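You operate a simulated robot arm through the tools that you are given. There is no shell and no other tool. Be economical: measure what you need, move in short steps, check, and stop when the job is done.

You are at the controls of a simulated two-armed robot. One attempt, no reset.

JOB
Open the right door of the green cupboard, put the clipboard on the top of the green table away on the middle shelf of the green cupboard, then shut the door. Put the 20 tex blue yarn cone from the top of the green table in the small grey tray and the 30 tex blue yarn cone on the second shelf from the bottom of the grey shelving. Do these in any order.

It is judged by the outcome, as a careful person would: the job done as asked, and still so three seconds after it is handed in. It fails if anything else is knocked over, pushed out of place, dropped, spilled or broken.

ROBOT AND FRAMES
Two 7-joint arms with two-finger grippers on one trunk, on a base that drives. Base frame: it is fixed to the floor where the robot stands at the start and does not move with it; the origin is under the middle of the robot, x ahead of it, y to its left, z up. Units: mm, degrees, N and s.
The left shoulder is at the start at [24, 214, 1081], the right one opposite. With the tool pointing down near the work surface each hand reaches from about 200 to 760 mm from the robot's upright axis, wherever it stands, measured 20 degrees to its own side. Places, roughly: blue yarn cone [250, 1250, 750]; middle shelf of the green cupboard [6400, -1400, 900]; right door of the green cupboard [6100, -1500, 900]; second shelf of the grey shelving [2100, 2700, 500]; small grey tray (24x17x4 cm) [100, 1300, 800]. Payload 2.2 kg a hand.
The TCP of each hand is the grasp point between the finger pads, 19 mm short of the fingertips. In the tool frame z runs along the fingers and y along their closing line. Largest opening 116 mm; the body of the gripper starts 70 mm behind the TCP.
Orientation is told as [roll, pitch, yaw] about the base's x, y, z axes, in that order, counted from this pose: with the fingers straight down and closing along the base's y, the tool's x points along the base's -x, its y along +y and its z along -z.

CONTROLS
- The arms move only by the tool arm_command. It takes "left_targets", "right_targets" or both (then of equal length, played together; a hand with none holds still); each is a list of rows, each a list of 3 entries, a list of its own where there are three numbers: the shift along the base's x, y, z in units of 20 mm (1.0 is 20 mm), then the turn, a rotation vector about the base's x, y, z in units of 5 degrees (1.0 is 5 degrees), then the gripper command, from -1 (fully open) to 1 (shut), values between in proportion. In form: [[[dx, dy, dz], [rx, ry, rz], grip], ...]. A call has 1 to 20 rows; each row shifts and turns the commanded pose from where the row before left it. A call with a number of a shift or a turn outside -1 to 1 is refused whole. Each row takes 0.2 s and may step no farther than 50 mm and 8.6 degrees from the row before; otherwise, or with a gripper value out of range, the whole call is refused. Where a pose cannot be reached the arm comes as near as it can. A force on the tool above 40 N (or 10 N above the force at the start of the call, whichever is more), or a blocked arm, ends the call early, and 0.2 s more pass. The fingers move at their own pace and stop on an object; they squeeze with about 34 N. The grip force told is the motor's: it shows also when the fingers shut on nothing. Time passes only in rows, and 0.2 s behind the last, so rows that do not move let the fingers close. The reply holds the time, the measured pose of the TCP, the force on the tool along the base axes, the opening and the grip force, in the units named above and with some noise, with the torque about the TCP (base axes, N m) and any sound that the robot's microphone picked up.
- Cameras (640 x 400 px; columns grow to the right, rows downward): "scene" is now at [135.6, -15.8, 1299.5]; the picture's right is [-0.13, -0.99, -0.00], its down [-0.09, 0.01, -1.00] and it looks along [0.99, -0.13, -0.09] (base axes); focal length 278 px, centre (320, 200). "left" rides on the left gripper at [69, 15, -96] in its tool frame; the picture's right is [-0.21, 0.98, 0.00], its down [-0.76, -0.17, -0.63] and it looks along [-0.62, -0.14, 0.77] (tool axes); focal length 251 px, centre (320, 200). "right" rides on the right gripper at [69, -15, -97] in its tool frame; the picture's right is [0.21, 0.98, 0.00], its down [-0.76, 0.17, -0.63] and it looks along [-0.62, 0.14, 0.77] (tool axes); focal length 251 px, centre (320, 200). There is no depth. A picture from a camera that has moved, and an enlarged one, comes with that camera's place and axes in the base frame and with its lens.
- camera(camera): a new picture of that camera. No time passes.
- move_column(by): slides the trunk up (or, below 0, down) by that many mm; the arms and the scene camera ride with it, the base frame stays. It gives what a move gives, with no picture.
- roll_base(legs): drives the robot by 1 to 6 legs, each [ahead, left, turn to the left] in mm, mm and degrees, along the robot's own axes; the way and the turn of a leg run together, so that a leg with both is an arc; at most 1500 mm and 180 degrees a leg. The arms and the cameras ride along, it lands a little off, and it stops where it bumps. It gives what a move gives.
- head_to(pan, tilt): turns the head with the scene camera to pan (to the left, within 80 degrees either way) and tilt (down, from -29 to 69), counted from straight ahead of the robot. It gives what a move gives.
- zoom(camera, box): a new picture of the part [left, top, right, bottom] of that camera's present view, enlarged. No time passes.
- finish_job(): hands the job in; it is judged then, once.

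Go step by step. Nothing tells you exact positions but the pictures and the camera data: compare them with the known pose of the tool, close in by small moves and look again before you grip or let go. The budget is 165 turns and 138 pictures, counting those below and the enlarged ones. Unless the task says otherwise, let go and move clear before handing in, and close with one line.

The tools are called after ">>>" as name(argument=value, ...) on one line, values as JSON. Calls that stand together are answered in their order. arm_command: Moves the arms, as the interface text tells. Its arguments: {"type":"object","properties":{"left_targets":{"type":"array"},"right_targets":{"type":"array"}},"required":[]} The other tools are called the same way: move_column (by) slides the trunk up or down; roll_base (legs) drives the base; head_to (pan, tilt) turns the head that bears the scene camera; camera (camera) takes a picture; zoom (camera, box) takes an enlarged picture of a part of a camera's view; finish_job () hands the job in.

At the start:

```text
time: 0.0
left_tool_pos: [533.4, 72.3, 1217.1]
left_orientation: [0.1, 0.0, 0.1]
left_contact_force: [-0.7, 0.6, 0.2]
left_torque: [-0.05, 0.04, 0.02]
left_finger_gap: 115.7
left_finger_force: 0.0
right_tool_pos: [397.0, -260.4, 1203.5]
right_orientation: [0.0, 0.0, 0.1]
right_contact_force: [0.0, 0.3, 0.2]
right_torque: [0.04, 0.0, -0.03]
right_finger_gap: 115.7
right_finger_force: 0.0
trunk travel left (down, up): [-225.0, 265.0]
robot x, y, heading: [-0.8, -2.6, -0.1]
head pan, tilt: [-7.4, 5.0]
```

scene: 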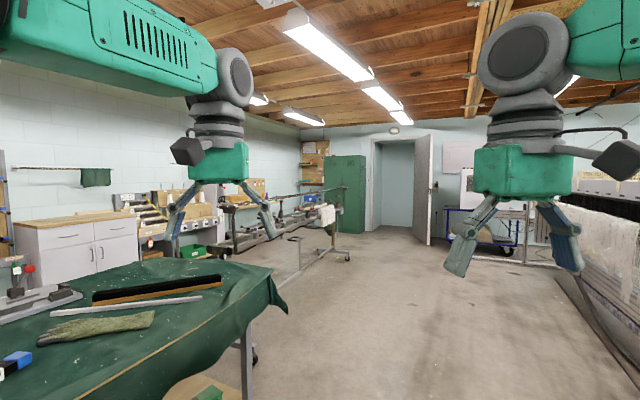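
right: 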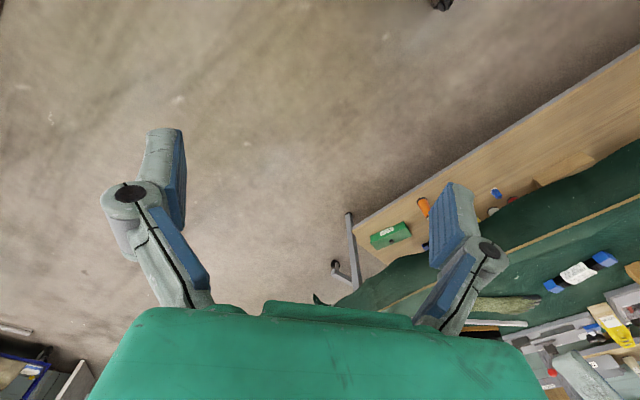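
left: 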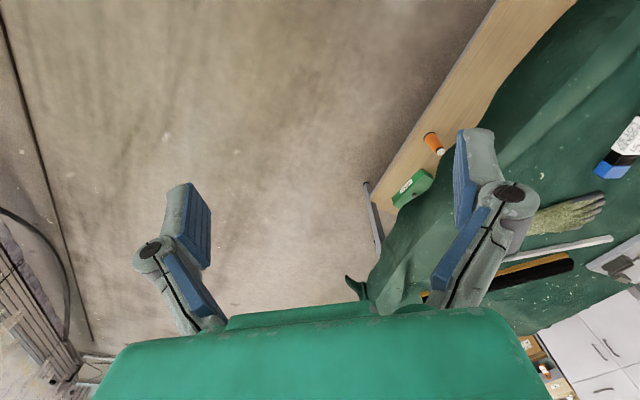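

I see a green-topped table to the left and a green cupboard far ahead. I look around first, to the left with the head.

>>> head_to(pan=70, tilt=30)

>>> camera(camera="scene")

```text
time: 1.5
left_tool_pos: [531.5, 73.7, 1218.1]
left_orientation: [0.0, -0.1, 0.0]
left_contact_force: [0.6, -0.2, 1.2]
left_torque: [0.01, -0.02, -0.01]
left_finger_gap: 115.8
left_finger_force: 0.1
right_tool_pos: [394.9, -259.5, 1203.3]
right_orientation: [0.0, -0.1, -0.1]
right_contact_force: [-0.6, -0.4, -0.1]
right_torque: [0.0, -0.03, 0.03]
right_finger_gap: 116.1
right_finger_force: 0.3
trunk travel left (down, up): [-225.0, 265.0]
robot x, y, heading: [-2.4, 1.9, -0.1]
head pan, tilt: [70.0, 30.0]
```

```text
134 pictures are left
camera scene: at [75.4, 81.2, 1259.4], right [0.94, -0.34, 0.0], down [-0.17, -0.47, -0.87], along [0.3, 0.81, -0.5], focal length 278 px, centre (320, 200)
```

scene: 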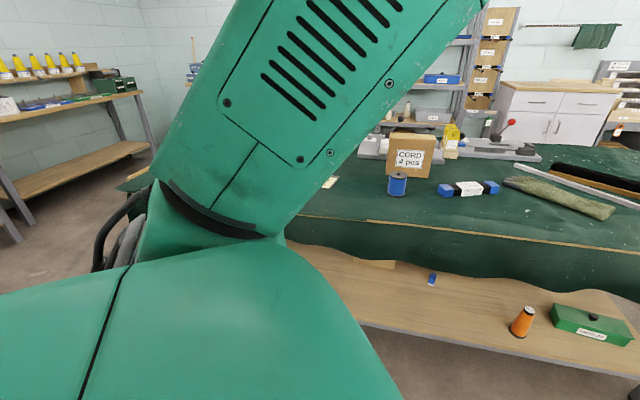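

The left arm hides the table. I turn the base to face the table.

>>> roll_base(legs=[[0, 0, 90]])

>>> head_to(pan=0, tilt=30)

>>> camera(camera="scene")

```text
time: 5.9
left_tool_pos: [-109.1, 525.7, 1218.5]
left_orientation: [0.0, 0.0, 93.8]
left_contact_force: [0.0, 0.2, -0.3]
left_torque: [-0.03, -0.02, 0.03]
left_finger_gap: 115.8
left_finger_force: 0.0
right_tool_pos: [232.0, 409.7, 1203.8]
right_orientation: [0.0, -0.1, 93.8]
right_contact_force: [-0.3, -0.8, -0.4]
right_torque: [0.04, -0.02, -0.02]
right_finger_gap: 116.0
right_finger_force: 0.1
trunk travel left (down, up): [-225.0, 265.0]
robot x, y, heading: [2.1, -3.8, 93.8]
head pan, tilt: [70.0, 30.0]
```

```text
time: 7.3
left_tool_pos: [-107.6, 524.3, 1219.6]
left_orientation: [0.0, -0.1, 93.8]
left_contact_force: [-0.2, -0.4, -0.1]
left_torque: [0.01, 0.02, 0.0]
left_finger_gap: 116.0
left_finger_force: 0.1
right_tool_pos: [231.7, 407.2, 1204.7]
right_orientation: [0.0, -0.2, 93.8]
right_contact_force: [0.0, 0.3, 1.1]
right_torque: [-0.02, -0.01, -0.01]
right_finger_gap: 116.0
right_finger_force: 0.0
trunk travel left (down, up): [-225.0, 265.0]
robot x, y, heading: [1.1, 0.0, 93.7]
head pan, tilt: [0.0, 30.0]
```

```text
133 pictures are left
camera scene: at [-5.1, 131.0, 1259.0], right [1.0, 0.07, 0.0], down [0.03, -0.5, -0.86], along [-0.06, 0.86, -0.5], focal length 278 px, centre (320, 200)
```

scene: 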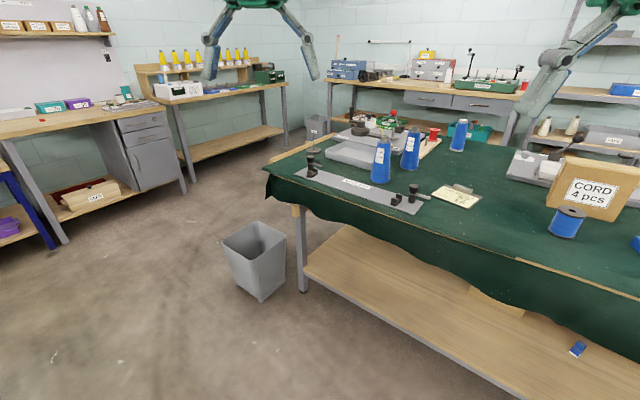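

Now I see blue cones, a clipboard and a small tray at the table's left end. I zoom in to read labels.

>>> zoom(camera="scene", box=[260, 100, 500, 250])

>>> zoom(camera="scene", box=[360, 120, 480, 195])

```text
2.67 times, centred on (380, 175) of scene
camera zoom: at [-5.1, 131.0, 1259.0], right [1.0, 0.07, 0.0], down [0.03, -0.5, -0.86], along [-0.06, 0.86, -0.5], focal length 741 px, centre (160, 267)
```

zoom: 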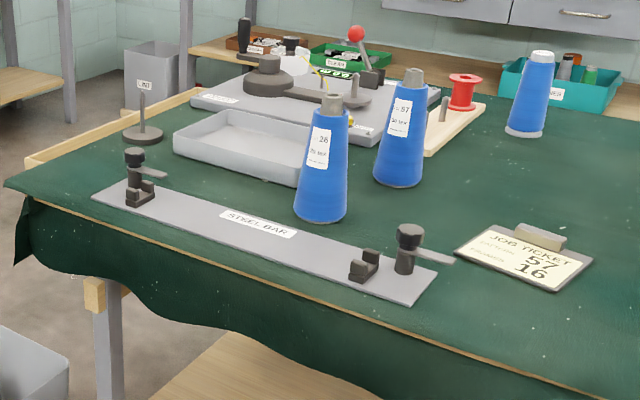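

```text
5.33 times, centred on (420, 158) of scene
camera zoom: at [-5.1, 131.0, 1259.0], right [1.0, 0.07, 0.0], down [0.03, -0.5, -0.86], along [-0.06, 0.86, -0.5], focal length 1482 px, centre (-213, 427)
```

zoom: 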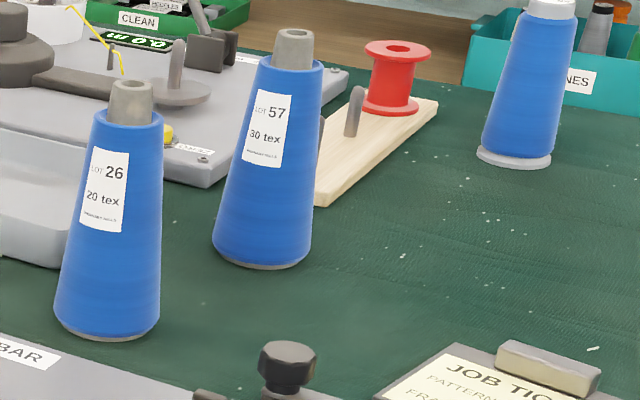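

The left cone is 20 tex, the middle one reads like 30 tex (to be confirmed); the third shows no label yet. I drive closer and look again.

>>> roll_base(legs=[[0, 0, -3.7], [330, -130, 0]])

>>> head_to(pan=0, tilt=40)

>>> camera(camera="scene")

>>> camera(camera="left")

>>> camera(camera="right")

```text
time: 10.0
left_tool_pos: [39.8, 847.1, 1219.3]
left_orientation: [-0.4, -0.1, 90.6]
left_contact_force: [0.5, 0.0, -0.4]
left_torque: [0.0, -0.01, -0.01]
left_finger_gap: 116.0
left_finger_force: 0.1
right_tool_pos: [373.5, 712.9, 1206.7]
right_orientation: [-0.5, -0.2, 90.4]
right_contact_force: [0.3, 0.8, 0.2]
right_torque: [-0.04, -0.03, 0.0]
right_finger_gap: 116.0
right_finger_force: 0.0
trunk travel left (down, up): [-225.0, 265.0]
robot x, y, heading: [125.6, 320.5, 90.4]
head pan, tilt: [0.0, 30.0]
```

```text
time: 10.7
left_tool_pos: [41.1, 846.2, 1219.6]
left_orientation: [-0.3, -0.2, 90.5]
left_contact_force: [-0.1, 0.2, 1.3]
left_torque: [0.02, -0.02, 0.03]
left_finger_gap: 116.1
left_finger_force: 0.2
right_tool_pos: [374.2, 711.5, 1206.5]
right_orientation: [-0.3, -0.2, 90.5]
right_contact_force: [-0.1, 0.8, 0.1]
right_torque: [0.02, -0.01, 0.0]
right_finger_gap: 116.1
right_finger_force: 0.0
trunk travel left (down, up): [-225.0, 265.0]
robot x, y, heading: [124.4, 319.1, 90.5]
head pan, tilt: [0.0, 40.0]
```

```text
130 pictures are left
camera scene: at [123.5, 445.2, 1243.7], right [1.0, 0.01, 0.0], down [0.01, -0.65, -0.76], along [0.0, 0.76, -0.65], focal length 278 px, centre (320, 200)
```

scene: 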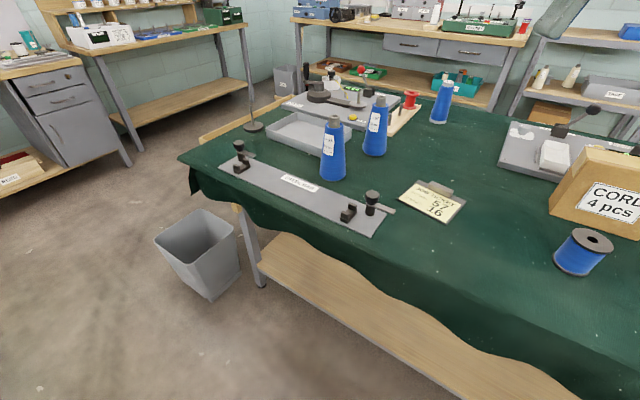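

```text
129 pictures are left
camera left: at [26.6, 776.8, 1317.5], right [-0.98, 0.21, 0.0], down [0.16, 0.75, 0.64], along [0.13, 0.62, -0.77], focal length 251 px, centre (320, 200)
```

left: 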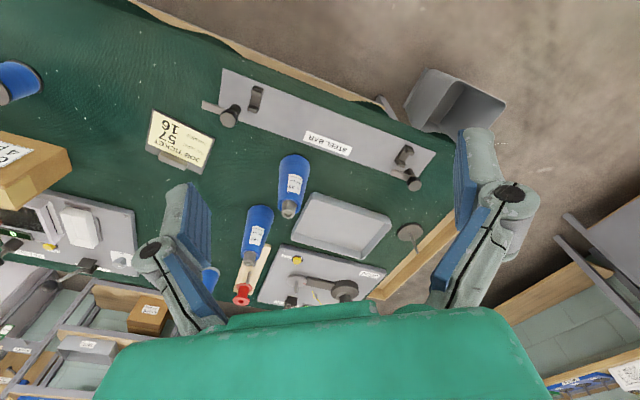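

```text
128 pictures are left
camera right: at [390.2, 642.3, 1303.3], right [-0.97, -0.22, -0.01], down [-0.18, 0.75, 0.64], along [-0.14, 0.62, -0.77], focal length 251 px, centre (320, 200)
```

right: 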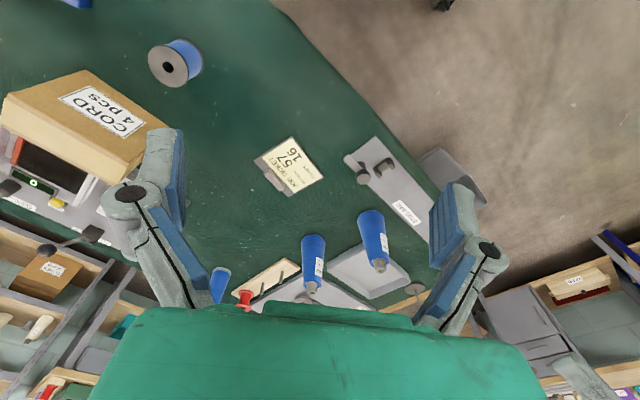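

The table is turned about 35° to me: 20 tex cone near [160,1080], 30 tex [300,1223], clipboard [411,987], tray [54,1325], top z≈780. I square up to the table edge.

>>> roll_base(legs=[[0, 0, -35.5], [0, 470, 0], [110, 0, 0]])

>>> head_to(pan=0, tilt=45)

>>> camera(camera="scene")

>>> camera(camera="left")

>>> camera(camera="right")

```text
time: 16.0
left_tool_pos: [67.5, 1145.3, 1221.6]
left_orientation: [0.1, -0.1, 53.4]
left_contact_force: [0.2, 0.5, 0.5]
left_torque: [0.02, 0.06, -0.02]
left_finger_gap: 116.0
left_finger_force: 0.1
right_tool_pos: [252.3, 838.2, 1204.7]
right_orientation: [0.1, -0.3, 53.5]
right_contact_force: [-0.1, -0.6, -1.4]
right_torque: [-0.01, 0.05, 0.0]
right_finger_gap: 115.8
right_finger_force: 0.0
trunk travel left (down, up): [-225.0, 265.0]
robot x, y, heading: [-188.8, 678.0, 53.3]
head pan, tilt: [0.0, 40.0]
```

```text
time: 16.6
left_tool_pos: [54.8, 1153.2, 1221.9]
left_orientation: [-0.3, -0.3, 53.5]
left_contact_force: [0.0, 0.8, 0.2]
left_torque: [-0.02, -0.07, 0.0]
left_finger_gap: 116.1
left_finger_force: 0.0
right_tool_pos: [240.7, 845.6, 1207.6]
right_orientation: [-0.4, -0.4, 53.5]
right_contact_force: [-0.7, 0.0, 1.1]
right_torque: [0.0, 0.0, 0.02]
right_finger_gap: 116.2
right_finger_force: 0.1
trunk travel left (down, up): [-225.0, 265.0]
robot x, y, heading: [-195.0, 683.7, 53.5]
head pan, tilt: [0.0, 45.0]
```

```text
127 pictures are left
camera scene: at [-125.0, 787.5, 1236.3], right [0.8, -0.59, 0.01], down [-0.42, -0.57, -0.7], along [0.42, 0.56, -0.71], focal length 278 px, centre (320, 200)
```

scene: 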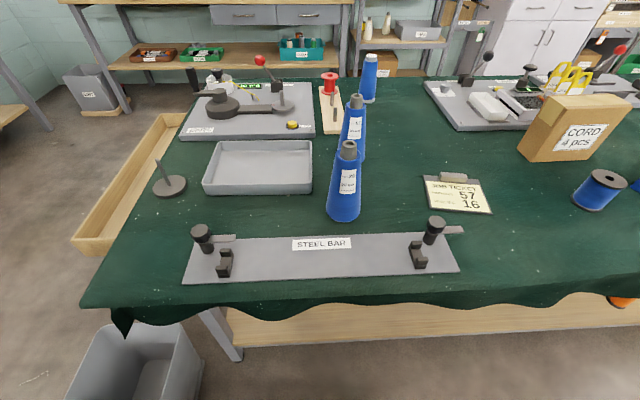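

```text
126 pictures are left
camera left: at [1.9, 1108.0, 1317.0], right [-0.66, 0.75, -0.01], down [0.58, 0.51, 0.64], along [0.48, 0.41, -0.77], focal length 251 px, centre (320, 200)
```

left: 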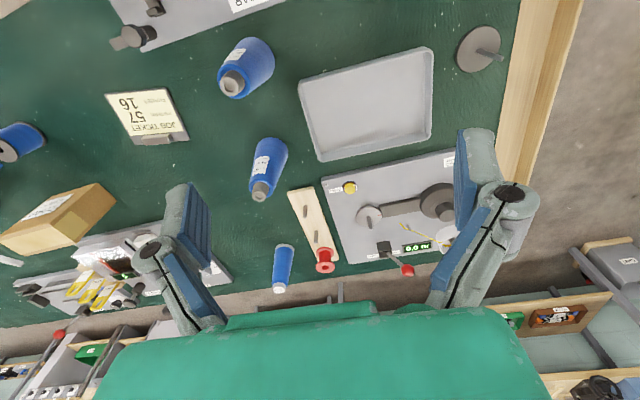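

```text
125 pictures are left
camera right: at [211.5, 781.7, 1304.1], right [-0.91, 0.41, -0.01], down [0.31, 0.71, 0.64], along [0.27, 0.58, -0.77], focal length 251 px, centre (320, 200)
```

right: 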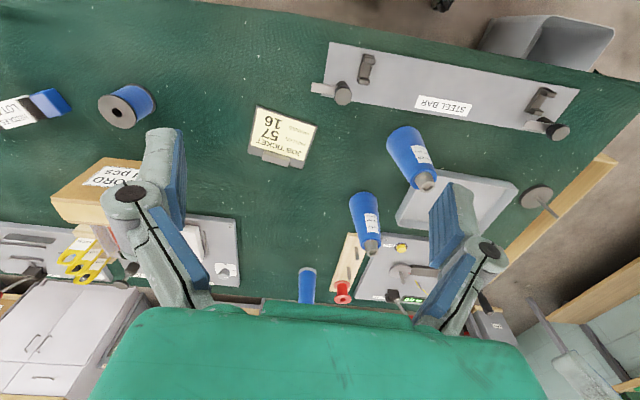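

Good view. I check the labels of the middle cone and the far one.

>>> zoom(camera="left", box=[200, 20, 320, 95])

>>> zoom(camera="right", box=[290, 180, 400, 310])

>>> zoom(camera="scene", box=[310, 50, 390, 220])

```text
5.33 times, centred on (260, 58) of left
camera zoom: at [1.9, 1108.0, 1317.0], right [-0.66, 0.75, -0.01], down [0.58, 0.51, 0.64], along [0.48, 0.41, -0.77], focal length 1341 px, centre (640, 960)
```

zoom: 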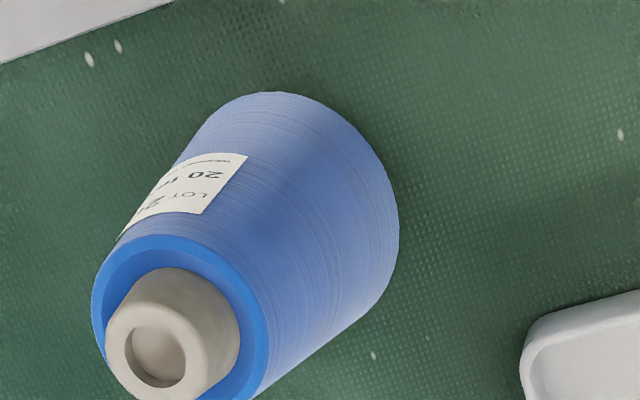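

```text
3.08 times, centred on (345, 245) of right
camera zoom: at [211.5, 781.7, 1304.1], right [-0.91, 0.41, -0.01], down [0.31, 0.71, 0.64], along [0.27, 0.58, -0.77], focal length 774 px, centre (243, 62)
```

zoom: 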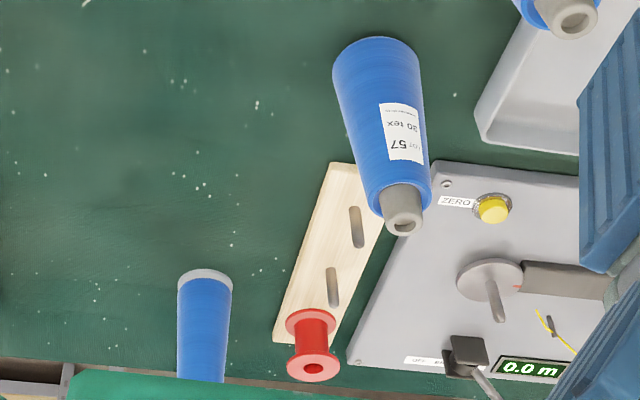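

```text
2.35 times, centred on (350, 135) of scene
camera zoom: at [-125.0, 787.5, 1236.3], right [0.8, -0.59, 0.01], down [-0.42, -0.57, -0.7], along [0.42, 0.56, -0.71], focal length 654 px, centre (249, 353)
```

zoom: 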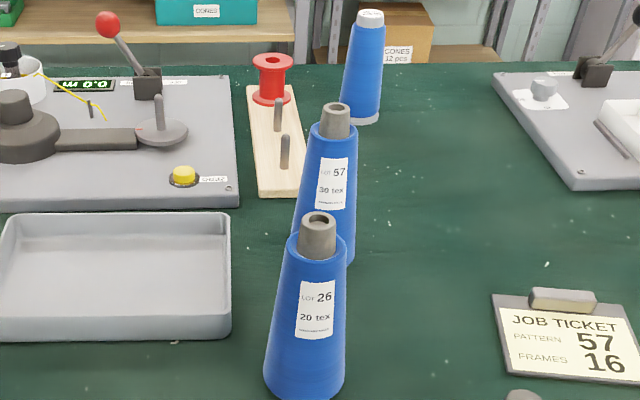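

The middle cone reads 30 tex (lot 57); the far white-cored cone is unlabelled here. I bring the left hand above the 20 tex cone at about [158,1087].

>>> arm_command(left_targets=[[[0.468, -0.3, -0.964], [0, 0, 0], -1], [[0.468, -0.3, -0.964], [0, 0, 0], -1], [[0.468, -0.3, -0.964], [0, 0, 0], -1], [[0.468, -0.3, -0.964], [0, 0, 0], -1], [[0.468, -0.3, -0.964], [0, 0, 0], -1], [[0.468, -0.3, -0.964], [0, 0, 0], -1], [[0.468, -0.3, -0.964], [0, 0, 0], -1], [[0.468, -0.3, -0.964], [0, 0, 0], -1], [[0.468, -0.3, -0.964], [0, 0, 0], -1], [[0.468, -0.3, -0.964], [0, 0, 0], -1], [[0.468, -0.3, -0.964], [0, 0, 0], -1], [[0, 0, 0], [0, 0, 0], -1]])

>>> camera(camera="left")

>>> camera(camera="scene")

```text
time: 19.4
left_tool_pos: [159.7, 1107.0, 1038.4]
left_orientation: [-3.9, -0.9, 57.2]
left_contact_force: [0.2, 0.5, -0.2]
left_torque: [0.0, 0.0, -0.01]
left_finger_gap: 116.0
left_finger_force: 0.0
right_tool_pos: [251.4, 831.8, 1203.4]
right_orientation: [0.3, -0.2, 53.5]
right_contact_force: [-0.2, 0.5, 0.6]
right_torque: [0.0, 0.05, 0.02]
right_finger_gap: 116.1
right_finger_force: 0.1
trunk travel left (down, up): [-225.0, 265.0]
robot x, y, heading: [-189.6, 683.1, 53.0]
head pan, tilt: [0.0, 45.0]
stopped in row 12 (left hand): the arm was blocked; the commanded pose is now the measured one
```

```text
121 pictures are left
camera left: at [102.5, 1061.0, 1134.5], right [-0.7, 0.71, -0.06], down [0.51, 0.56, 0.65], along [0.5, 0.43, -0.75], focal length 251 px, centre (320, 200)
```

left: 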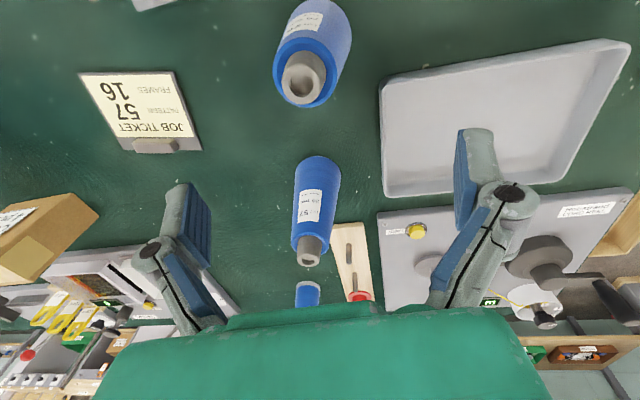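

```text
120 pictures are left
camera scene: at [-112.2, 776.9, 1236.5], right [0.8, -0.6, 0.0], down [-0.42, -0.57, -0.7], along [0.42, 0.57, -0.71], focal length 278 px, centre (320, 200)
```

scene: 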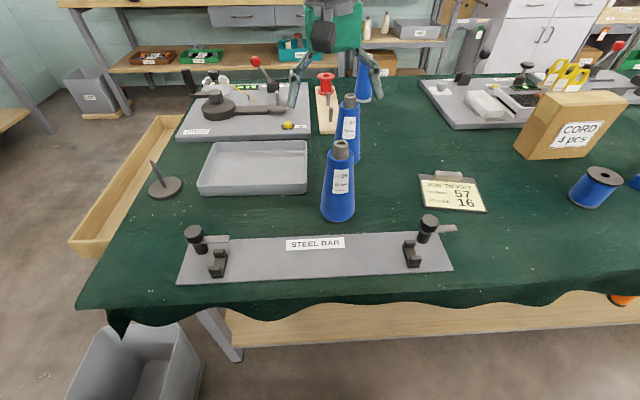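

The left arm ran into a limit reaching across its body. I shift the robot 110 mm to the right so the cone and the tray lie on the left arm's side.

>>> roll_base(legs=[[0, -110, 0]])

>>> camera(camera="left")

>>> camera(camera="scene")

```text
time: 20.6
left_tool_pos: [208.3, 1072.7, 1041.0]
left_orientation: [-6.0, -1.0, 57.0]
left_contact_force: [-1.9, 2.0, 1.5]
left_torque: [-0.18, -0.12, 0.0]
left_finger_gap: 116.0
left_finger_force: 0.0
right_tool_pos: [293.0, 802.2, 1215.8]
right_orientation: [-2.2, -0.6, 53.6]
right_contact_force: [-0.9, 0.6, 0.4]
right_torque: [-0.13, -0.11, 0.0]
right_finger_gap: 116.0
right_finger_force: 0.0
trunk travel left (down, up): [-225.0, 265.0]
robot x, y, heading: [-111.3, 623.0, 53.2]
head pan, tilt: [0.0, 45.0]
```

```text
119 pictures are left
camera left: at [149.0, 1028.3, 1135.2], right [-0.7, 0.71, -0.1], down [0.49, 0.57, 0.66], along [0.52, 0.41, -0.75], focal length 251 px, centre (320, 200)
```

left: 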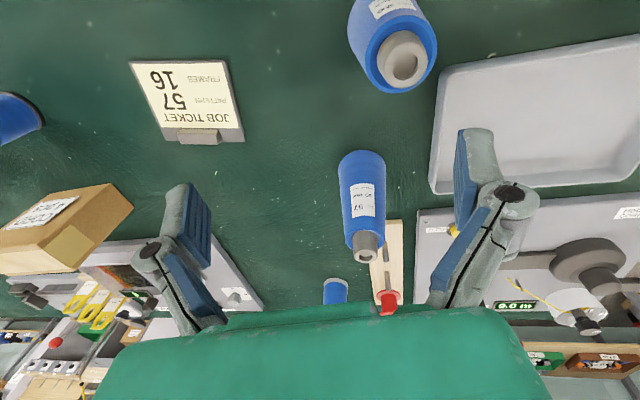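

```text
118 pictures are left
camera scene: at [-64.5, 742.8, 1235.9], right [0.8, -0.59, 0.03], down [-0.41, -0.58, -0.7], along [0.44, 0.55, -0.71], focal length 278 px, centre (320, 200)
```

scene: 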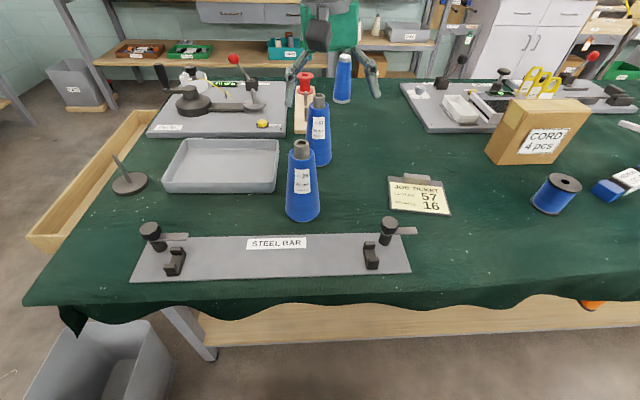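

The readings look unsettled after the drive; I let it settle and re-measure.

>>> arm_command(left_targets=[[[0, 0, 0], [0, 0, 0], -1], [[0, 0, 0], [0, 0, 0], -1], [[0, 0, 0], [0, 0, 0], -1]])

>>> camera(camera="left")

>>> camera(camera="scene")

```text
time: 21.6
left_tool_pos: [206.6, 1068.0, 1047.1]
left_orientation: [-5.2, -1.2, 57.3]
left_contact_force: [-0.1, 0.4, -0.7]
left_torque: [-0.03, -0.02, 0.02]
left_finger_gap: 116.0
left_finger_force: 0.0
right_tool_pos: [296.0, 796.3, 1210.1]
right_orientation: [-1.7, 0.0, 53.9]
right_contact_force: [0.0, -0.5, 0.5]
right_torque: [0.02, -0.04, 0.01]
right_finger_gap: 115.8
right_finger_force: 0.1
trunk travel left (down, up): [-225.0, 265.0]
robot x, y, heading: [-118.1, 627.1, 53.4]
head pan, tilt: [0.0, 45.0]
stopped in row 3 (left hand): the arm was blocked; the commanded pose is now the measured one
```

```text
117 pictures are left
camera left: at [148.9, 1021.7, 1139.4], right [-0.7, 0.71, -0.08], down [0.49, 0.57, 0.66], along [0.52, 0.42, -0.75], focal length 251 px, centre (320, 200)
```

left: 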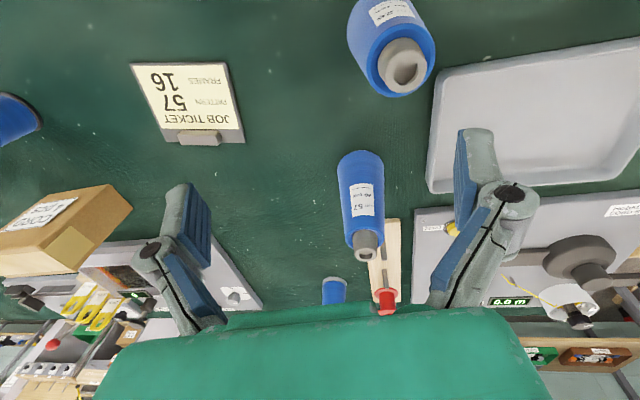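

```text
116 pictures are left
camera scene: at [-58.0, 737.6, 1236.3], right [0.8, -0.59, 0.02], down [-0.41, -0.58, -0.7], along [0.43, 0.56, -0.71], focal length 278 px, centre (320, 200)
```

scene: 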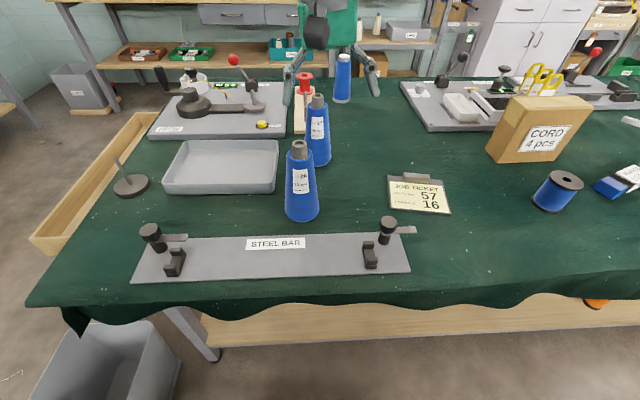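

The arm is still reported blocked and the trunk seems slightly strained. I look up to see what the left arm touches.

>>> head_to(pan=35, tilt=5)

>>> camera(camera="scene")

```text
time: 22.7
left_tool_pos: [234.8, 1046.7, 1044.0]
left_orientation: [-3.6, -1.3, 56.9]
left_contact_force: [1.3, -0.3, -0.7]
left_torque: [0.09, -0.01, 0.0]
left_finger_gap: 115.9
left_finger_force: 0.1
right_tool_pos: [325.3, 772.4, 1203.3]
right_orientation: [0.2, -0.1, 53.7]
right_contact_force: [0.2, -0.1, 0.7]
right_torque: [0.06, 0.07, 0.01]
right_finger_gap: 116.1
right_finger_force: 0.0
trunk travel left (down, up): [-225.0, 265.0]
robot x, y, heading: [-112.7, 627.4, 53.3]
head pan, tilt: [35.0, 5.0]
```

```text
115 pictures are left
camera scene: at [-67.3, 737.8, 1300.0], right [1.0, -0.03, -0.01], down [-0.02, -0.08, -1.0], along [0.03, 1.0, -0.08], focal length 278 px, centre (320, 200)
```

scene: 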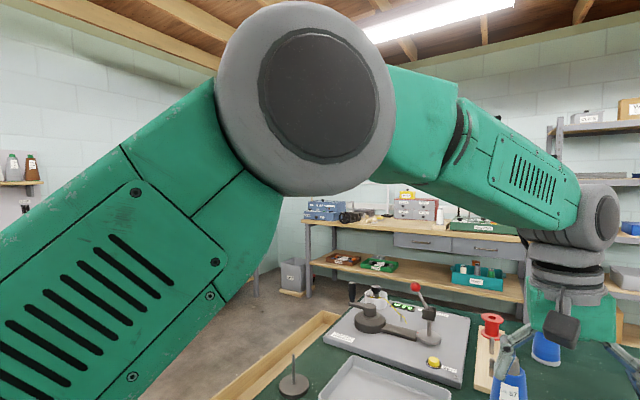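

The elbow was touching the head; with the head raised the strain is gone. I move the left hand left, over the 20 tex cone.

>>> arm_command(left_targets=[[[-0.8, 0.4, -0.2], [0.14, 0.05, -0.14], -1], [[-0.8, 0.4, -0.2], [0.14, 0.05, -0.14], -1], [[-0.8, 0.4, -0.3], [0.14, 0.05, -0.14], -1], [[-0.8, 0.4, -0.5], [0.14, 0.05, -0.14], -1], [[-0.8, 0.3, -0.5], [0.14, 0.05, -0.14], -1], [[0, 0, 0], [0, 0, 0], -1], [[0, 0, 0], [0, 0, 0], -1]])

>>> camera(camera="left")

>>> camera(camera="right")

```text
time: 24.3
left_tool_pos: [146.5, 1090.0, 1011.4]
left_orientation: [-1.1, -3.4, 53.3]
left_contact_force: [0.7, -0.5, 0.2]
left_torque: [0.05, 0.05, 0.0]
left_finger_gap: 116.0
left_finger_force: 0.1
right_tool_pos: [315.8, 780.8, 1205.2]
right_orientation: [-0.4, 0.1, 53.8]
right_contact_force: [1.0, 0.1, -0.9]
right_torque: [0.02, 0.05, -0.01]
right_finger_gap: 115.9
right_finger_force: 0.0
trunk travel left (down, up): [-225.0, 265.0]
robot x, y, heading: [-111.1, 627.7, 53.3]
head pan, tilt: [35.0, 5.0]
```

```text
114 pictures are left
camera left: at [87.9, 1040.8, 1104.0], right [-0.66, 0.76, -0.01], down [0.55, 0.48, 0.68], along [0.52, 0.44, -0.73], focal length 251 px, centre (320, 200)
```

left: 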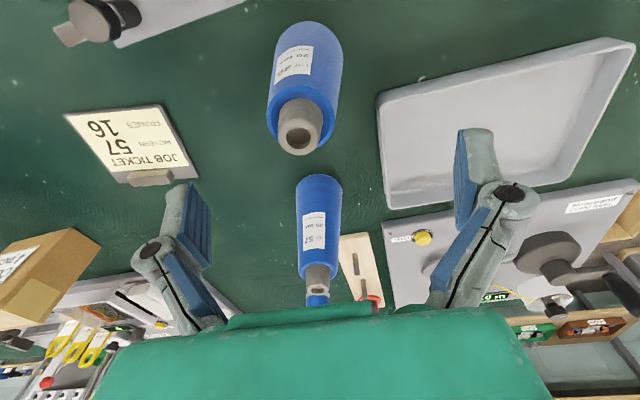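

```text
113 pictures are left
camera right: at [288.0, 718.0, 1300.9], right [-0.91, 0.4, -0.01], down [0.31, 0.71, 0.63], along [0.26, 0.57, -0.78], focal length 251 px, centre (320, 200)
```

right: 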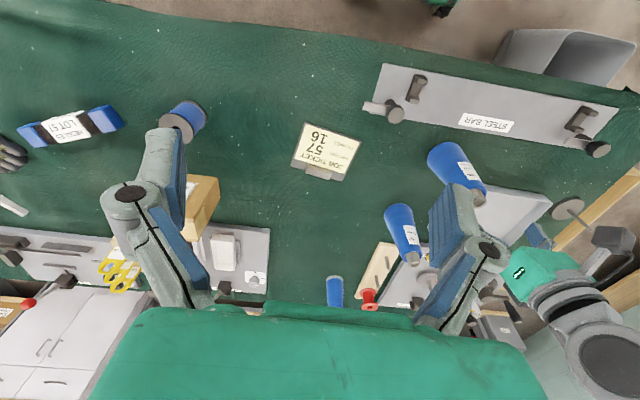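

The hand is near; I straighten its tilt and centre over the tip at about [165,1087].

>>> arm_command(left_targets=[[[0.4, -0.05, 0], [-0.2, 0.29, 0], -1], [[0.45, -0.05, 0], [-0.2, 0.29, 0], -1], [[0, 0, 0], [0, 0, 0], -1], [[0, 0, 0], [0, 0, 0], -1]])

>>> camera(camera="left")

```text
time: 25.3
left_tool_pos: [173.2, 1081.1, 1013.7]
left_orientation: [0.6, -0.1, 53.3]
left_contact_force: [1.1, -0.9, -0.3]
left_torque: [0.07, 0.15, 0.02]
left_finger_gap: 116.0
left_finger_force: 0.1
right_tool_pos: [325.9, 772.2, 1204.0]
right_orientation: [0.1, -0.2, 53.8]
right_contact_force: [1.4, -1.0, -0.1]
right_torque: [0.1, 0.17, 0.01]
right_finger_gap: 116.3
right_finger_force: 0.0
trunk travel left (down, up): [-225.0, 265.0]
robot x, y, heading: [-112.4, 625.3, 53.1]
head pan, tilt: [35.0, 5.0]
```

```text
112 pictures are left
camera left: at [120.7, 1034.8, 1109.1], right [-0.66, 0.76, 0.01], down [0.59, 0.5, 0.63], along [0.47, 0.42, -0.77], focal length 251 px, centre (320, 200)
```

left: 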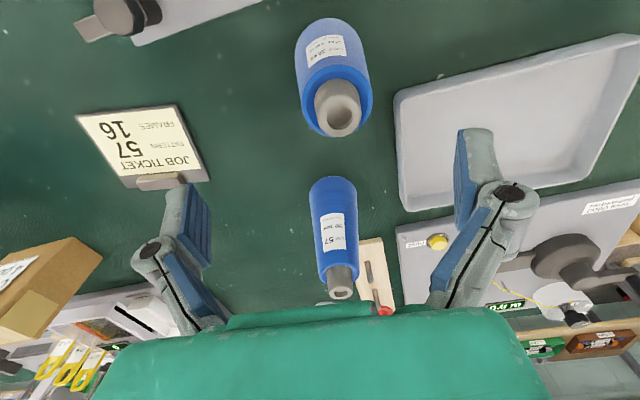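

The trunk still sways a little; I let it settle and look again.

>>> arm_command(left_targets=[[[0, 0, 0], [0, 0, 0], -1], [[0, 0, 0], [0, 0, 0], -1], [[0, 0, 0], [0, 0, 0], -1], [[0, 0, 0], [0, 0, 0], -1], [[0, 0, 0], [0, 0, 0], -1], [[0, 0, 0], [0, 0, 0], -1], [[0, 0, 0], [0, 0, 0], -1], [[0, 0, 0], [0, 0, 0], -1]])

>>> camera(camera="left")

```text
time: 27.1
left_tool_pos: [166.0, 1085.5, 1011.8]
left_orientation: [0.1, 0.1, 53.4]
left_contact_force: [0.7, -0.7, -0.5]
left_torque: [0.11, -0.01, -0.04]
left_finger_gap: 116.0
left_finger_force: 0.0
right_tool_pos: [318.5, 777.0, 1209.0]
right_orientation: [-0.3, -0.6, 53.7]
right_contact_force: [0.9, -0.2, -0.1]
right_torque: [0.04, 0.08, -0.01]
right_finger_gap: 116.0
right_finger_force: 0.0
trunk travel left (down, up): [-225.0, 265.0]
robot x, y, heading: [-114.6, 623.0, 53.6]
head pan, tilt: [35.0, 5.0]
```

```text
111 pictures are left
camera left: at [113.4, 1039.9, 1108.8], right [-0.66, 0.75, 0.0], down [0.59, 0.51, 0.63], along [0.47, 0.42, -0.77], focal length 251 px, centre (320, 200)
```

left: 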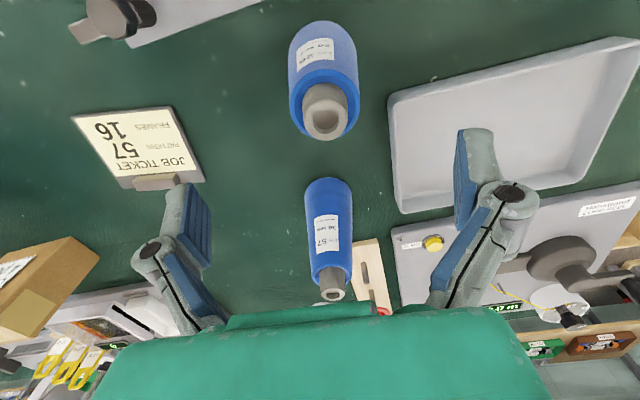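

Centred within 9 mm. I correct, descend to z≈890 and close the fingers.

>>> arm_command(left_targets=[[[-0.4, -0.05, -0.5], [0, 0, 0], -1], [[0, 0, -0.9], [0, 0, 0], -1], [[0, 0, -0.9], [0, 0, 0], -1], [[0, 0, -0.9], [0, 0, 0], -1], [[0, 0, -0.9], [0, 0, 0], -1], [[0, 0, -0.9], [0, 0, 0], -1], [[0, 0, -0.8], [0, 0, 0], -1], [[0, 0, 0], [0, 0, 0], -1], [[0, 0, 0], [0, 0, 0], -1], [[0, 0, 0], [0, 0, 0], -1]])

>>> camera(camera="left")

```text
time: 28.6
left_tool_pos: [161.1, 1086.7, 916.5]
left_orientation: [0.0, -0.7, 53.5]
left_contact_force: [0.9, -0.4, -0.8]
left_torque: [0.04, 0.09, 0.03]
left_finger_gap: 116.0
left_finger_force: 0.1
right_tool_pos: [321.0, 776.6, 1202.4]
right_orientation: [-0.1, 0.1, 53.9]
right_contact_force: [1.9, 0.3, -0.2]
right_torque: [0.04, 0.12, 0.02]
right_finger_gap: 116.1
right_finger_force: 0.1
trunk travel left (down, up): [-225.0, 265.0]
robot x, y, heading: [-117.2, 629.0, 53.4]
head pan, tilt: [35.0, 5.0]
stopped in row 7 (left hand): the force on the tool passed its limit at 115 N (the readings are from after the stop); the commanded pose is now the measured one
```

```text
110 pictures are left
camera left: at [106.9, 1040.5, 1012.0], right [-0.66, 0.75, 0.0], down [0.58, 0.5, 0.64], along [0.48, 0.42, -0.77], focal length 251 px, centre (320, 200)
```

left: 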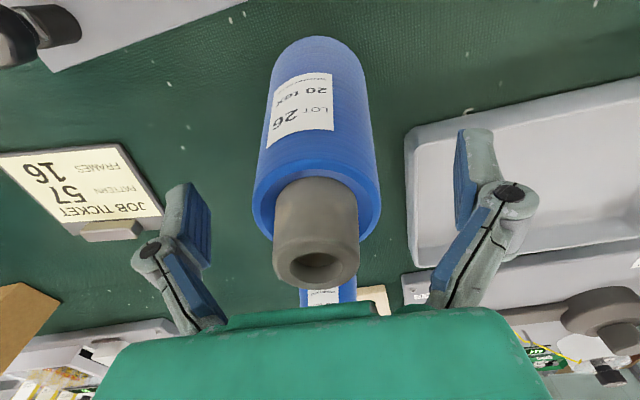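

The cone's tip reaches about z 961 and met the palm; the hand now sits 45 mm below the tip with the cone between the fingers, still upright. I grip here.

>>> arm_command(left_targets=[[[0, 0, 0], [0, 0, 0], 0], [[0, 0, 0], [0, 0, 0], 1], [[0, 0, 0], [0, 0, 0], 1], [[0, 0, 0], [0, 0, 0], 1], [[0, 0, 0], [0, 0, 0], 1]])

>>> camera(camera="left")

```text
time: 29.8
left_tool_pos: [145.4, 1098.2, 918.4]
left_orientation: [-1.2, -1.1, 53.7]
left_contact_force: [5.8, -5.8, 14.1]
left_torque: [-0.54, -0.13, 0.12]
left_finger_gap: 52.9
left_finger_force: 33.8
right_tool_pos: [300.6, 788.7, 1209.4]
right_orientation: [-1.3, -0.2, 54.0]
right_contact_force: [-0.7, -0.1, -0.9]
right_torque: [-0.03, -0.04, 0.02]
right_finger_gap: 115.8
right_finger_force: 0.1
trunk travel left (down, up): [-225.0, 265.0]
robot x, y, heading: [-119.9, 631.8, 53.4]
head pan, tilt: [35.0, 5.0]
```

```text
109 pictures are left
camera left: at [90.3, 1051.2, 1013.1], right [-0.66, 0.75, -0.02], down [0.56, 0.51, 0.65], along [0.5, 0.42, -0.76], focal length 251 px, centre (320, 200)
```

left: 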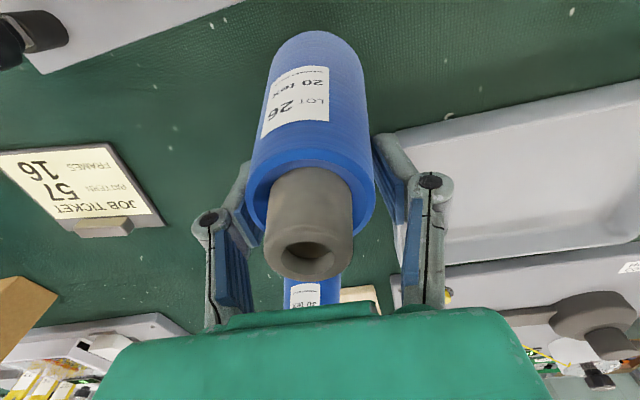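

Gripped (53 mm). I lift 80 mm straight up and check.

>>> arm_command(left_targets=[[[0, 0, 0.5], [0, 0, 0], 1], [[0, 0, 0.7], [0, 0, 0], 1], [[0, 0, 0.9], [0, 0, 0], 1], [[0, 0, 0.9], [0, 0, 0], 1], [[0, 0, 0.9], [0, 0, 0], 1], [[0, 0, 0], [0, 0, 0], 1], [[0, 0, 0], [0, 0, 0], 1], [[0, 0, 0], [0, 0, 0], 1], [[0, 0, 0], [0, 0, 0], 1], [[0, 0, 0], [0, 0, 0], 1]])

>>> camera(camera="left")

>>> camera(camera="right")

```text
time: 32.0
left_tool_pos: [149.5, 1094.4, 994.2]
left_orientation: [-0.6, -0.7, 53.7]
left_contact_force: [0.2, 0.8, -3.5]
left_torque: [0.03, -0.02, 0.0]
left_finger_gap: 52.8
left_finger_force: 34.2
right_tool_pos: [308.3, 785.9, 1204.7]
right_orientation: [-0.8, 0.2, 53.9]
right_contact_force: [-0.2, -0.5, 0.0]
right_torque: [0.02, 0.03, 0.03]
right_finger_gap: 115.9
right_finger_force: 0.1
trunk travel left (down, up): [-225.0, 265.0]
robot x, y, heading: [-120.2, 628.1, 53.3]
head pan, tilt: [35.0, 5.0]
```

```text
108 pictures are left
camera left: at [94.9, 1048.0, 1090.0], right [-0.66, 0.75, -0.01], down [0.57, 0.51, 0.65], along [0.49, 0.42, -0.76], focal length 251 px, centre (320, 200)
```

left: 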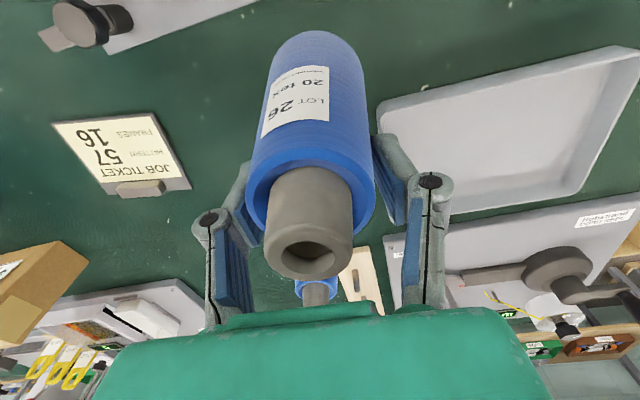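

```text
107 pictures are left
camera right: at [280.0, 722.7, 1301.2], right [-0.92, 0.4, -0.01], down [0.31, 0.72, 0.63], along [0.26, 0.57, -0.78], focal length 251 px, centre (320, 200)
```

right: 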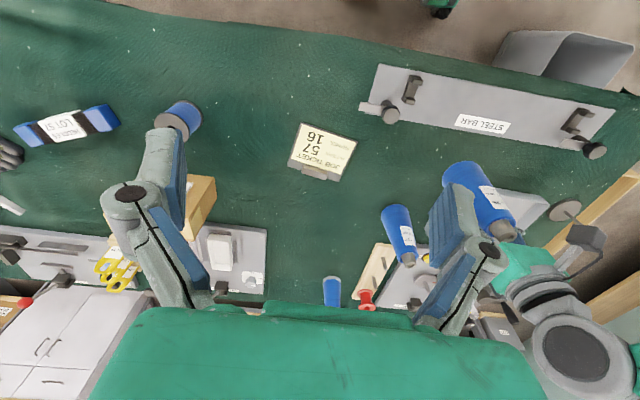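

Lifted securely. The tray centre works out to about [78,1293]; I carry the cone over it.

>>> arm_command(left_targets=[[[0, 0, 0.8], [0, 0, 0], 1], [[-0.3, 0.8, 0.2], [0, 0, 0], 1], [[-0.35, 0.97, 0], [0, 0, 0], 1], [[-0.35, 0.97, 0], [0, 0, 0], 1], [[-0.35, 0.97, 0], [0, 0, 0], 1], [[-0.35, 0.97, 0], [0, 0, 0], 1], [[-0.35, 0.97, 0], [0, 0, 0], 1], [[-0.35, 0.97, 0], [0, 0, 0], 1], [[-0.35, 0.97, 0], [0, 0, 0], 1], [[-0.35, 0.97, 0], [0, 0, 0], 1], [[-0.35, 0.97, 0], [0, 0, 0], 1], [[-0.15, 0.4, 0], [0, 0, 0], 1], [[0, 0, 0], [0, 0, 0], 1], [[0, 0, 0], [0, 0, 0], 1], [[0, 0, 0], [0, 0, 0], 1], [[0, 0, 0], [0, 0, 0], 1], [[0, 0, 0], [0, 0, 0], 1]])

>>> camera(camera="left")

>>> camera(camera="scene")

```text
time: 35.6
left_tool_pos: [78.2, 1292.9, 1013.7]
left_orientation: [-0.8, -0.9, 53.7]
left_contact_force: [0.0, 0.0, -3.0]
left_torque: [0.08, -0.04, -0.01]
left_finger_gap: 52.5
left_finger_force: 34.5
right_tool_pos: [304.8, 786.7, 1204.0]
right_orientation: [-0.9, 0.3, 53.9]
right_contact_force: [-0.2, -0.2, -0.5]
right_torque: [0.0, -0.02, -0.02]
right_finger_gap: 116.0
right_finger_force: 0.1
trunk travel left (down, up): [-225.0, 265.0]
robot x, y, heading: [-119.1, 628.2, 53.0]
head pan, tilt: [35.0, 5.0]
```

```text
106 pictures are left
camera left: at [23.8, 1247.6, 1109.6], right [-0.66, 0.75, -0.01], down [0.57, 0.51, 0.65], along [0.49, 0.42, -0.76], focal length 251 px, centre (320, 200)
```

left: 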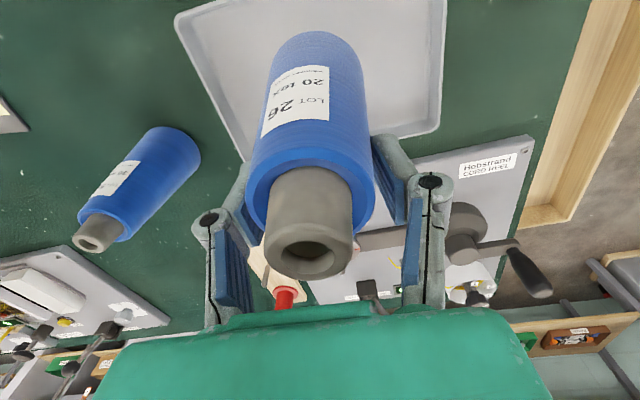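

```text
105 pictures are left
camera scene: at [-88.0, 754.7, 1299.4], right [1.0, -0.03, 0.0], down [-0.01, -0.09, -1.0], along [0.03, 1.0, -0.09], focal length 278 px, centre (320, 200)
```

scene: 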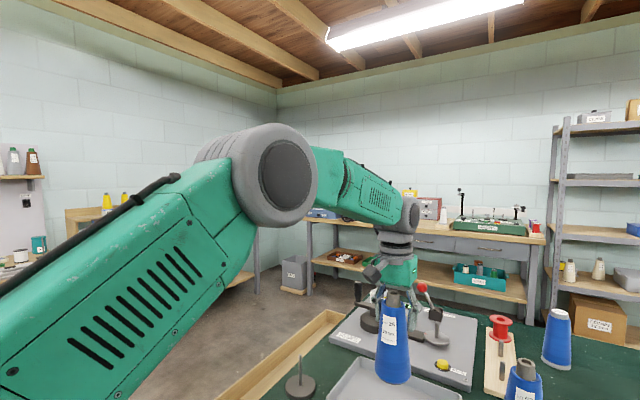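

The cone hangs right over the tray's middle. I lower it gently until it touches.

>>> arm_command(left_targets=[[[0.05, 0.2, -0.8], [0, 0, 0], 1], [[0, 0, -0.9], [0, 0, 0], 1], [[0, 0, -0.9], [0, 0, 0], 1], [[0, 0, -0.7], [0, 0, 0], 1], [[0, 0, -0.4], [0, 0, 0], 1], [[0, 0, -0.2], [0, 0, 0], 1], [[0, 0, -0.2], [0, 0, 0], 1], [[0, 0, -0.1], [0, 0, 0], 1], [[0, 0, 0], [0, 0, 0], 1], [[0, 0, 0], [0, 0, 0], 1], [[0, 0, 0], [0, 0, 0], 1]])

>>> camera(camera="scene")

```text
time: 38.0
left_tool_pos: [77.8, 1297.9, 930.9]
left_orientation: [-0.6, -0.7, 53.6]
left_contact_force: [-1.0, 1.0, -1.9]
left_torque: [0.0, -0.03, -0.01]
left_finger_gap: 52.5
left_finger_force: 33.8
right_tool_pos: [306.2, 787.8, 1204.3]
right_orientation: [-0.9, 0.3, 54.0]
right_contact_force: [0.0, -0.4, -0.6]
right_torque: [0.01, -0.01, 0.02]
right_finger_gap: 116.0
right_finger_force: 0.0
trunk travel left (down, up): [-225.0, 265.0]
robot x, y, heading: [-120.6, 630.9, 53.3]
head pan, tilt: [35.0, 5.0]
```

```text
104 pictures are left
camera scene: at [-87.9, 754.8, 1299.4], right [1.0, -0.03, 0.0], down [-0.01, -0.09, -1.0], along [0.03, 1.0, -0.09], focal length 278 px, centre (320, 200)
```

scene: 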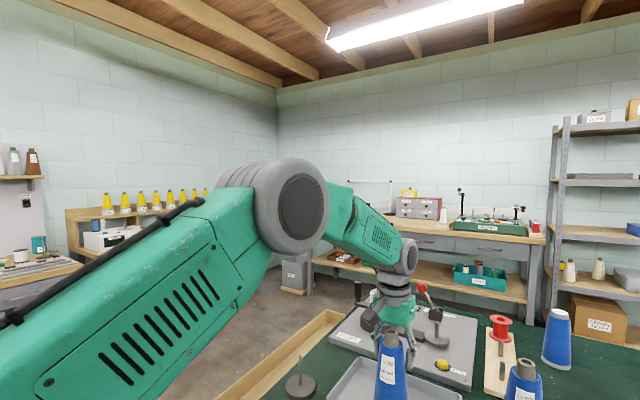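

Near contact. A few more millimetres down.

>>> arm_command(left_targets=[[[0, 0, -0.15], [0, 0, 0], 1], [[0, 0, -0.15], [0, 0, 0], 1], [[0, 0, -0.1], [0, 0, 0], 1], [[0, 0, 0], [0, 0, 0], 1], [[0, 0, 0], [0, 0, 0], 1]])

```text
time: 39.2
left_tool_pos: [76.5, 1297.6, 923.8]
left_orientation: [-0.7, -0.9, 53.7]
left_contact_force: [-1.7, -0.6, 5.9]
left_torque: [-0.11, 0.4, 0.01]
left_finger_gap: 52.6
left_finger_force: 33.5
right_tool_pos: [306.2, 786.9, 1205.8]
right_orientation: [-1.0, 0.2, 54.0]
right_contact_force: [0.1, -0.5, -0.8]
right_torque: [-0.03, 0.01, -0.02]
right_finger_gap: 115.9
right_finger_force: 0.2
trunk travel left (down, up): [-225.0, 265.0]
robot x, y, heading: [-120.5, 629.5, 53.4]
head pan, tilt: [35.0, 5.0]
```

The cone rests on the tray floor. I release and rise straight up.

>>> arm_command(left_targets=[[[0, 0, 0], [0, 0, 0], 0], [[0, 0, 0], [0, 0, 0], -0.5], [[0, 0, 0], [0, 0, 0], -1], [[0, 0, 0], [0, 0, 0], -1], [[0, 0, 0], [0, 0, 0], -1], [[0, 0, 0.6], [0, 0, 0], -1], [[0, 0, 0.9], [0, 0, 0], -1], [[0, 0, 1], [0, 0, 0], -1], [[0, 0, 1], [0, 0, 0], -1], [[0, 0, 1], [0, 0, 0], -1], [[0, 0, 1], [0, 0, 0], -1], [[0, 0, 1], [0, 0, 0], -1], [[0, 0, 1], [0, 0, 0], -1]])

>>> camera(camera="left")

>>> camera(camera="right")

```text
time: 42.0
left_tool_pos: [76.1, 1300.6, 1074.6]
left_orientation: [-0.6, -0.8, 53.7]
left_contact_force: [-0.7, -0.4, -0.7]
left_torque: [0.0, 0.02, 0.01]
left_finger_gap: 115.8
left_finger_force: 0.1
right_tool_pos: [305.5, 786.2, 1204.5]
right_orientation: [-0.9, 0.2, 53.9]
right_contact_force: [0.6, 0.4, 1.2]
right_torque: [0.01, 0.04, -0.02]
right_finger_gap: 115.9
right_finger_force: 0.1
trunk travel left (down, up): [-225.0, 265.0]
robot x, y, heading: [-121.4, 627.8, 53.4]
head pan, tilt: [35.0, 5.0]
```

```text
103 pictures are left
camera left: at [21.8, 1254.2, 1169.8], right [-0.66, 0.75, -0.01], down [0.57, 0.51, 0.65], along [0.49, 0.42, -0.76], focal length 251 px, centre (320, 200)
```

left: 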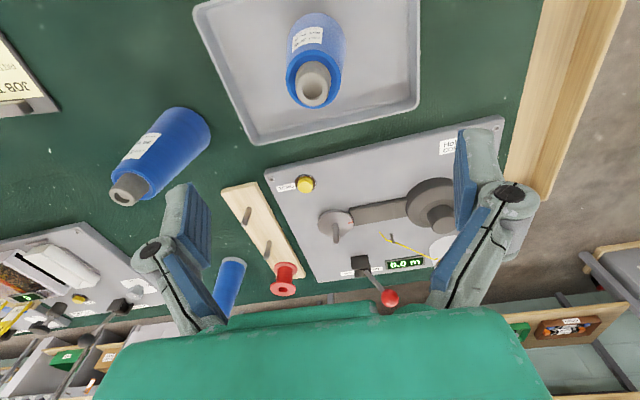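

```text
102 pictures are left
camera right: at [277.2, 724.5, 1301.6], right [-0.92, 0.4, -0.01], down [0.3, 0.72, 0.63], along [0.26, 0.57, -0.78], focal length 251 px, centre (320, 200)
```

right: 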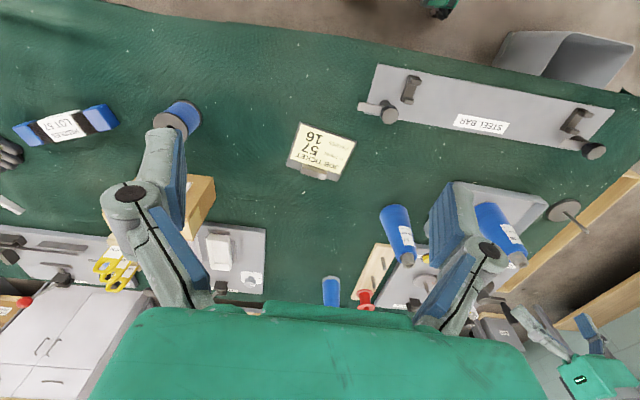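

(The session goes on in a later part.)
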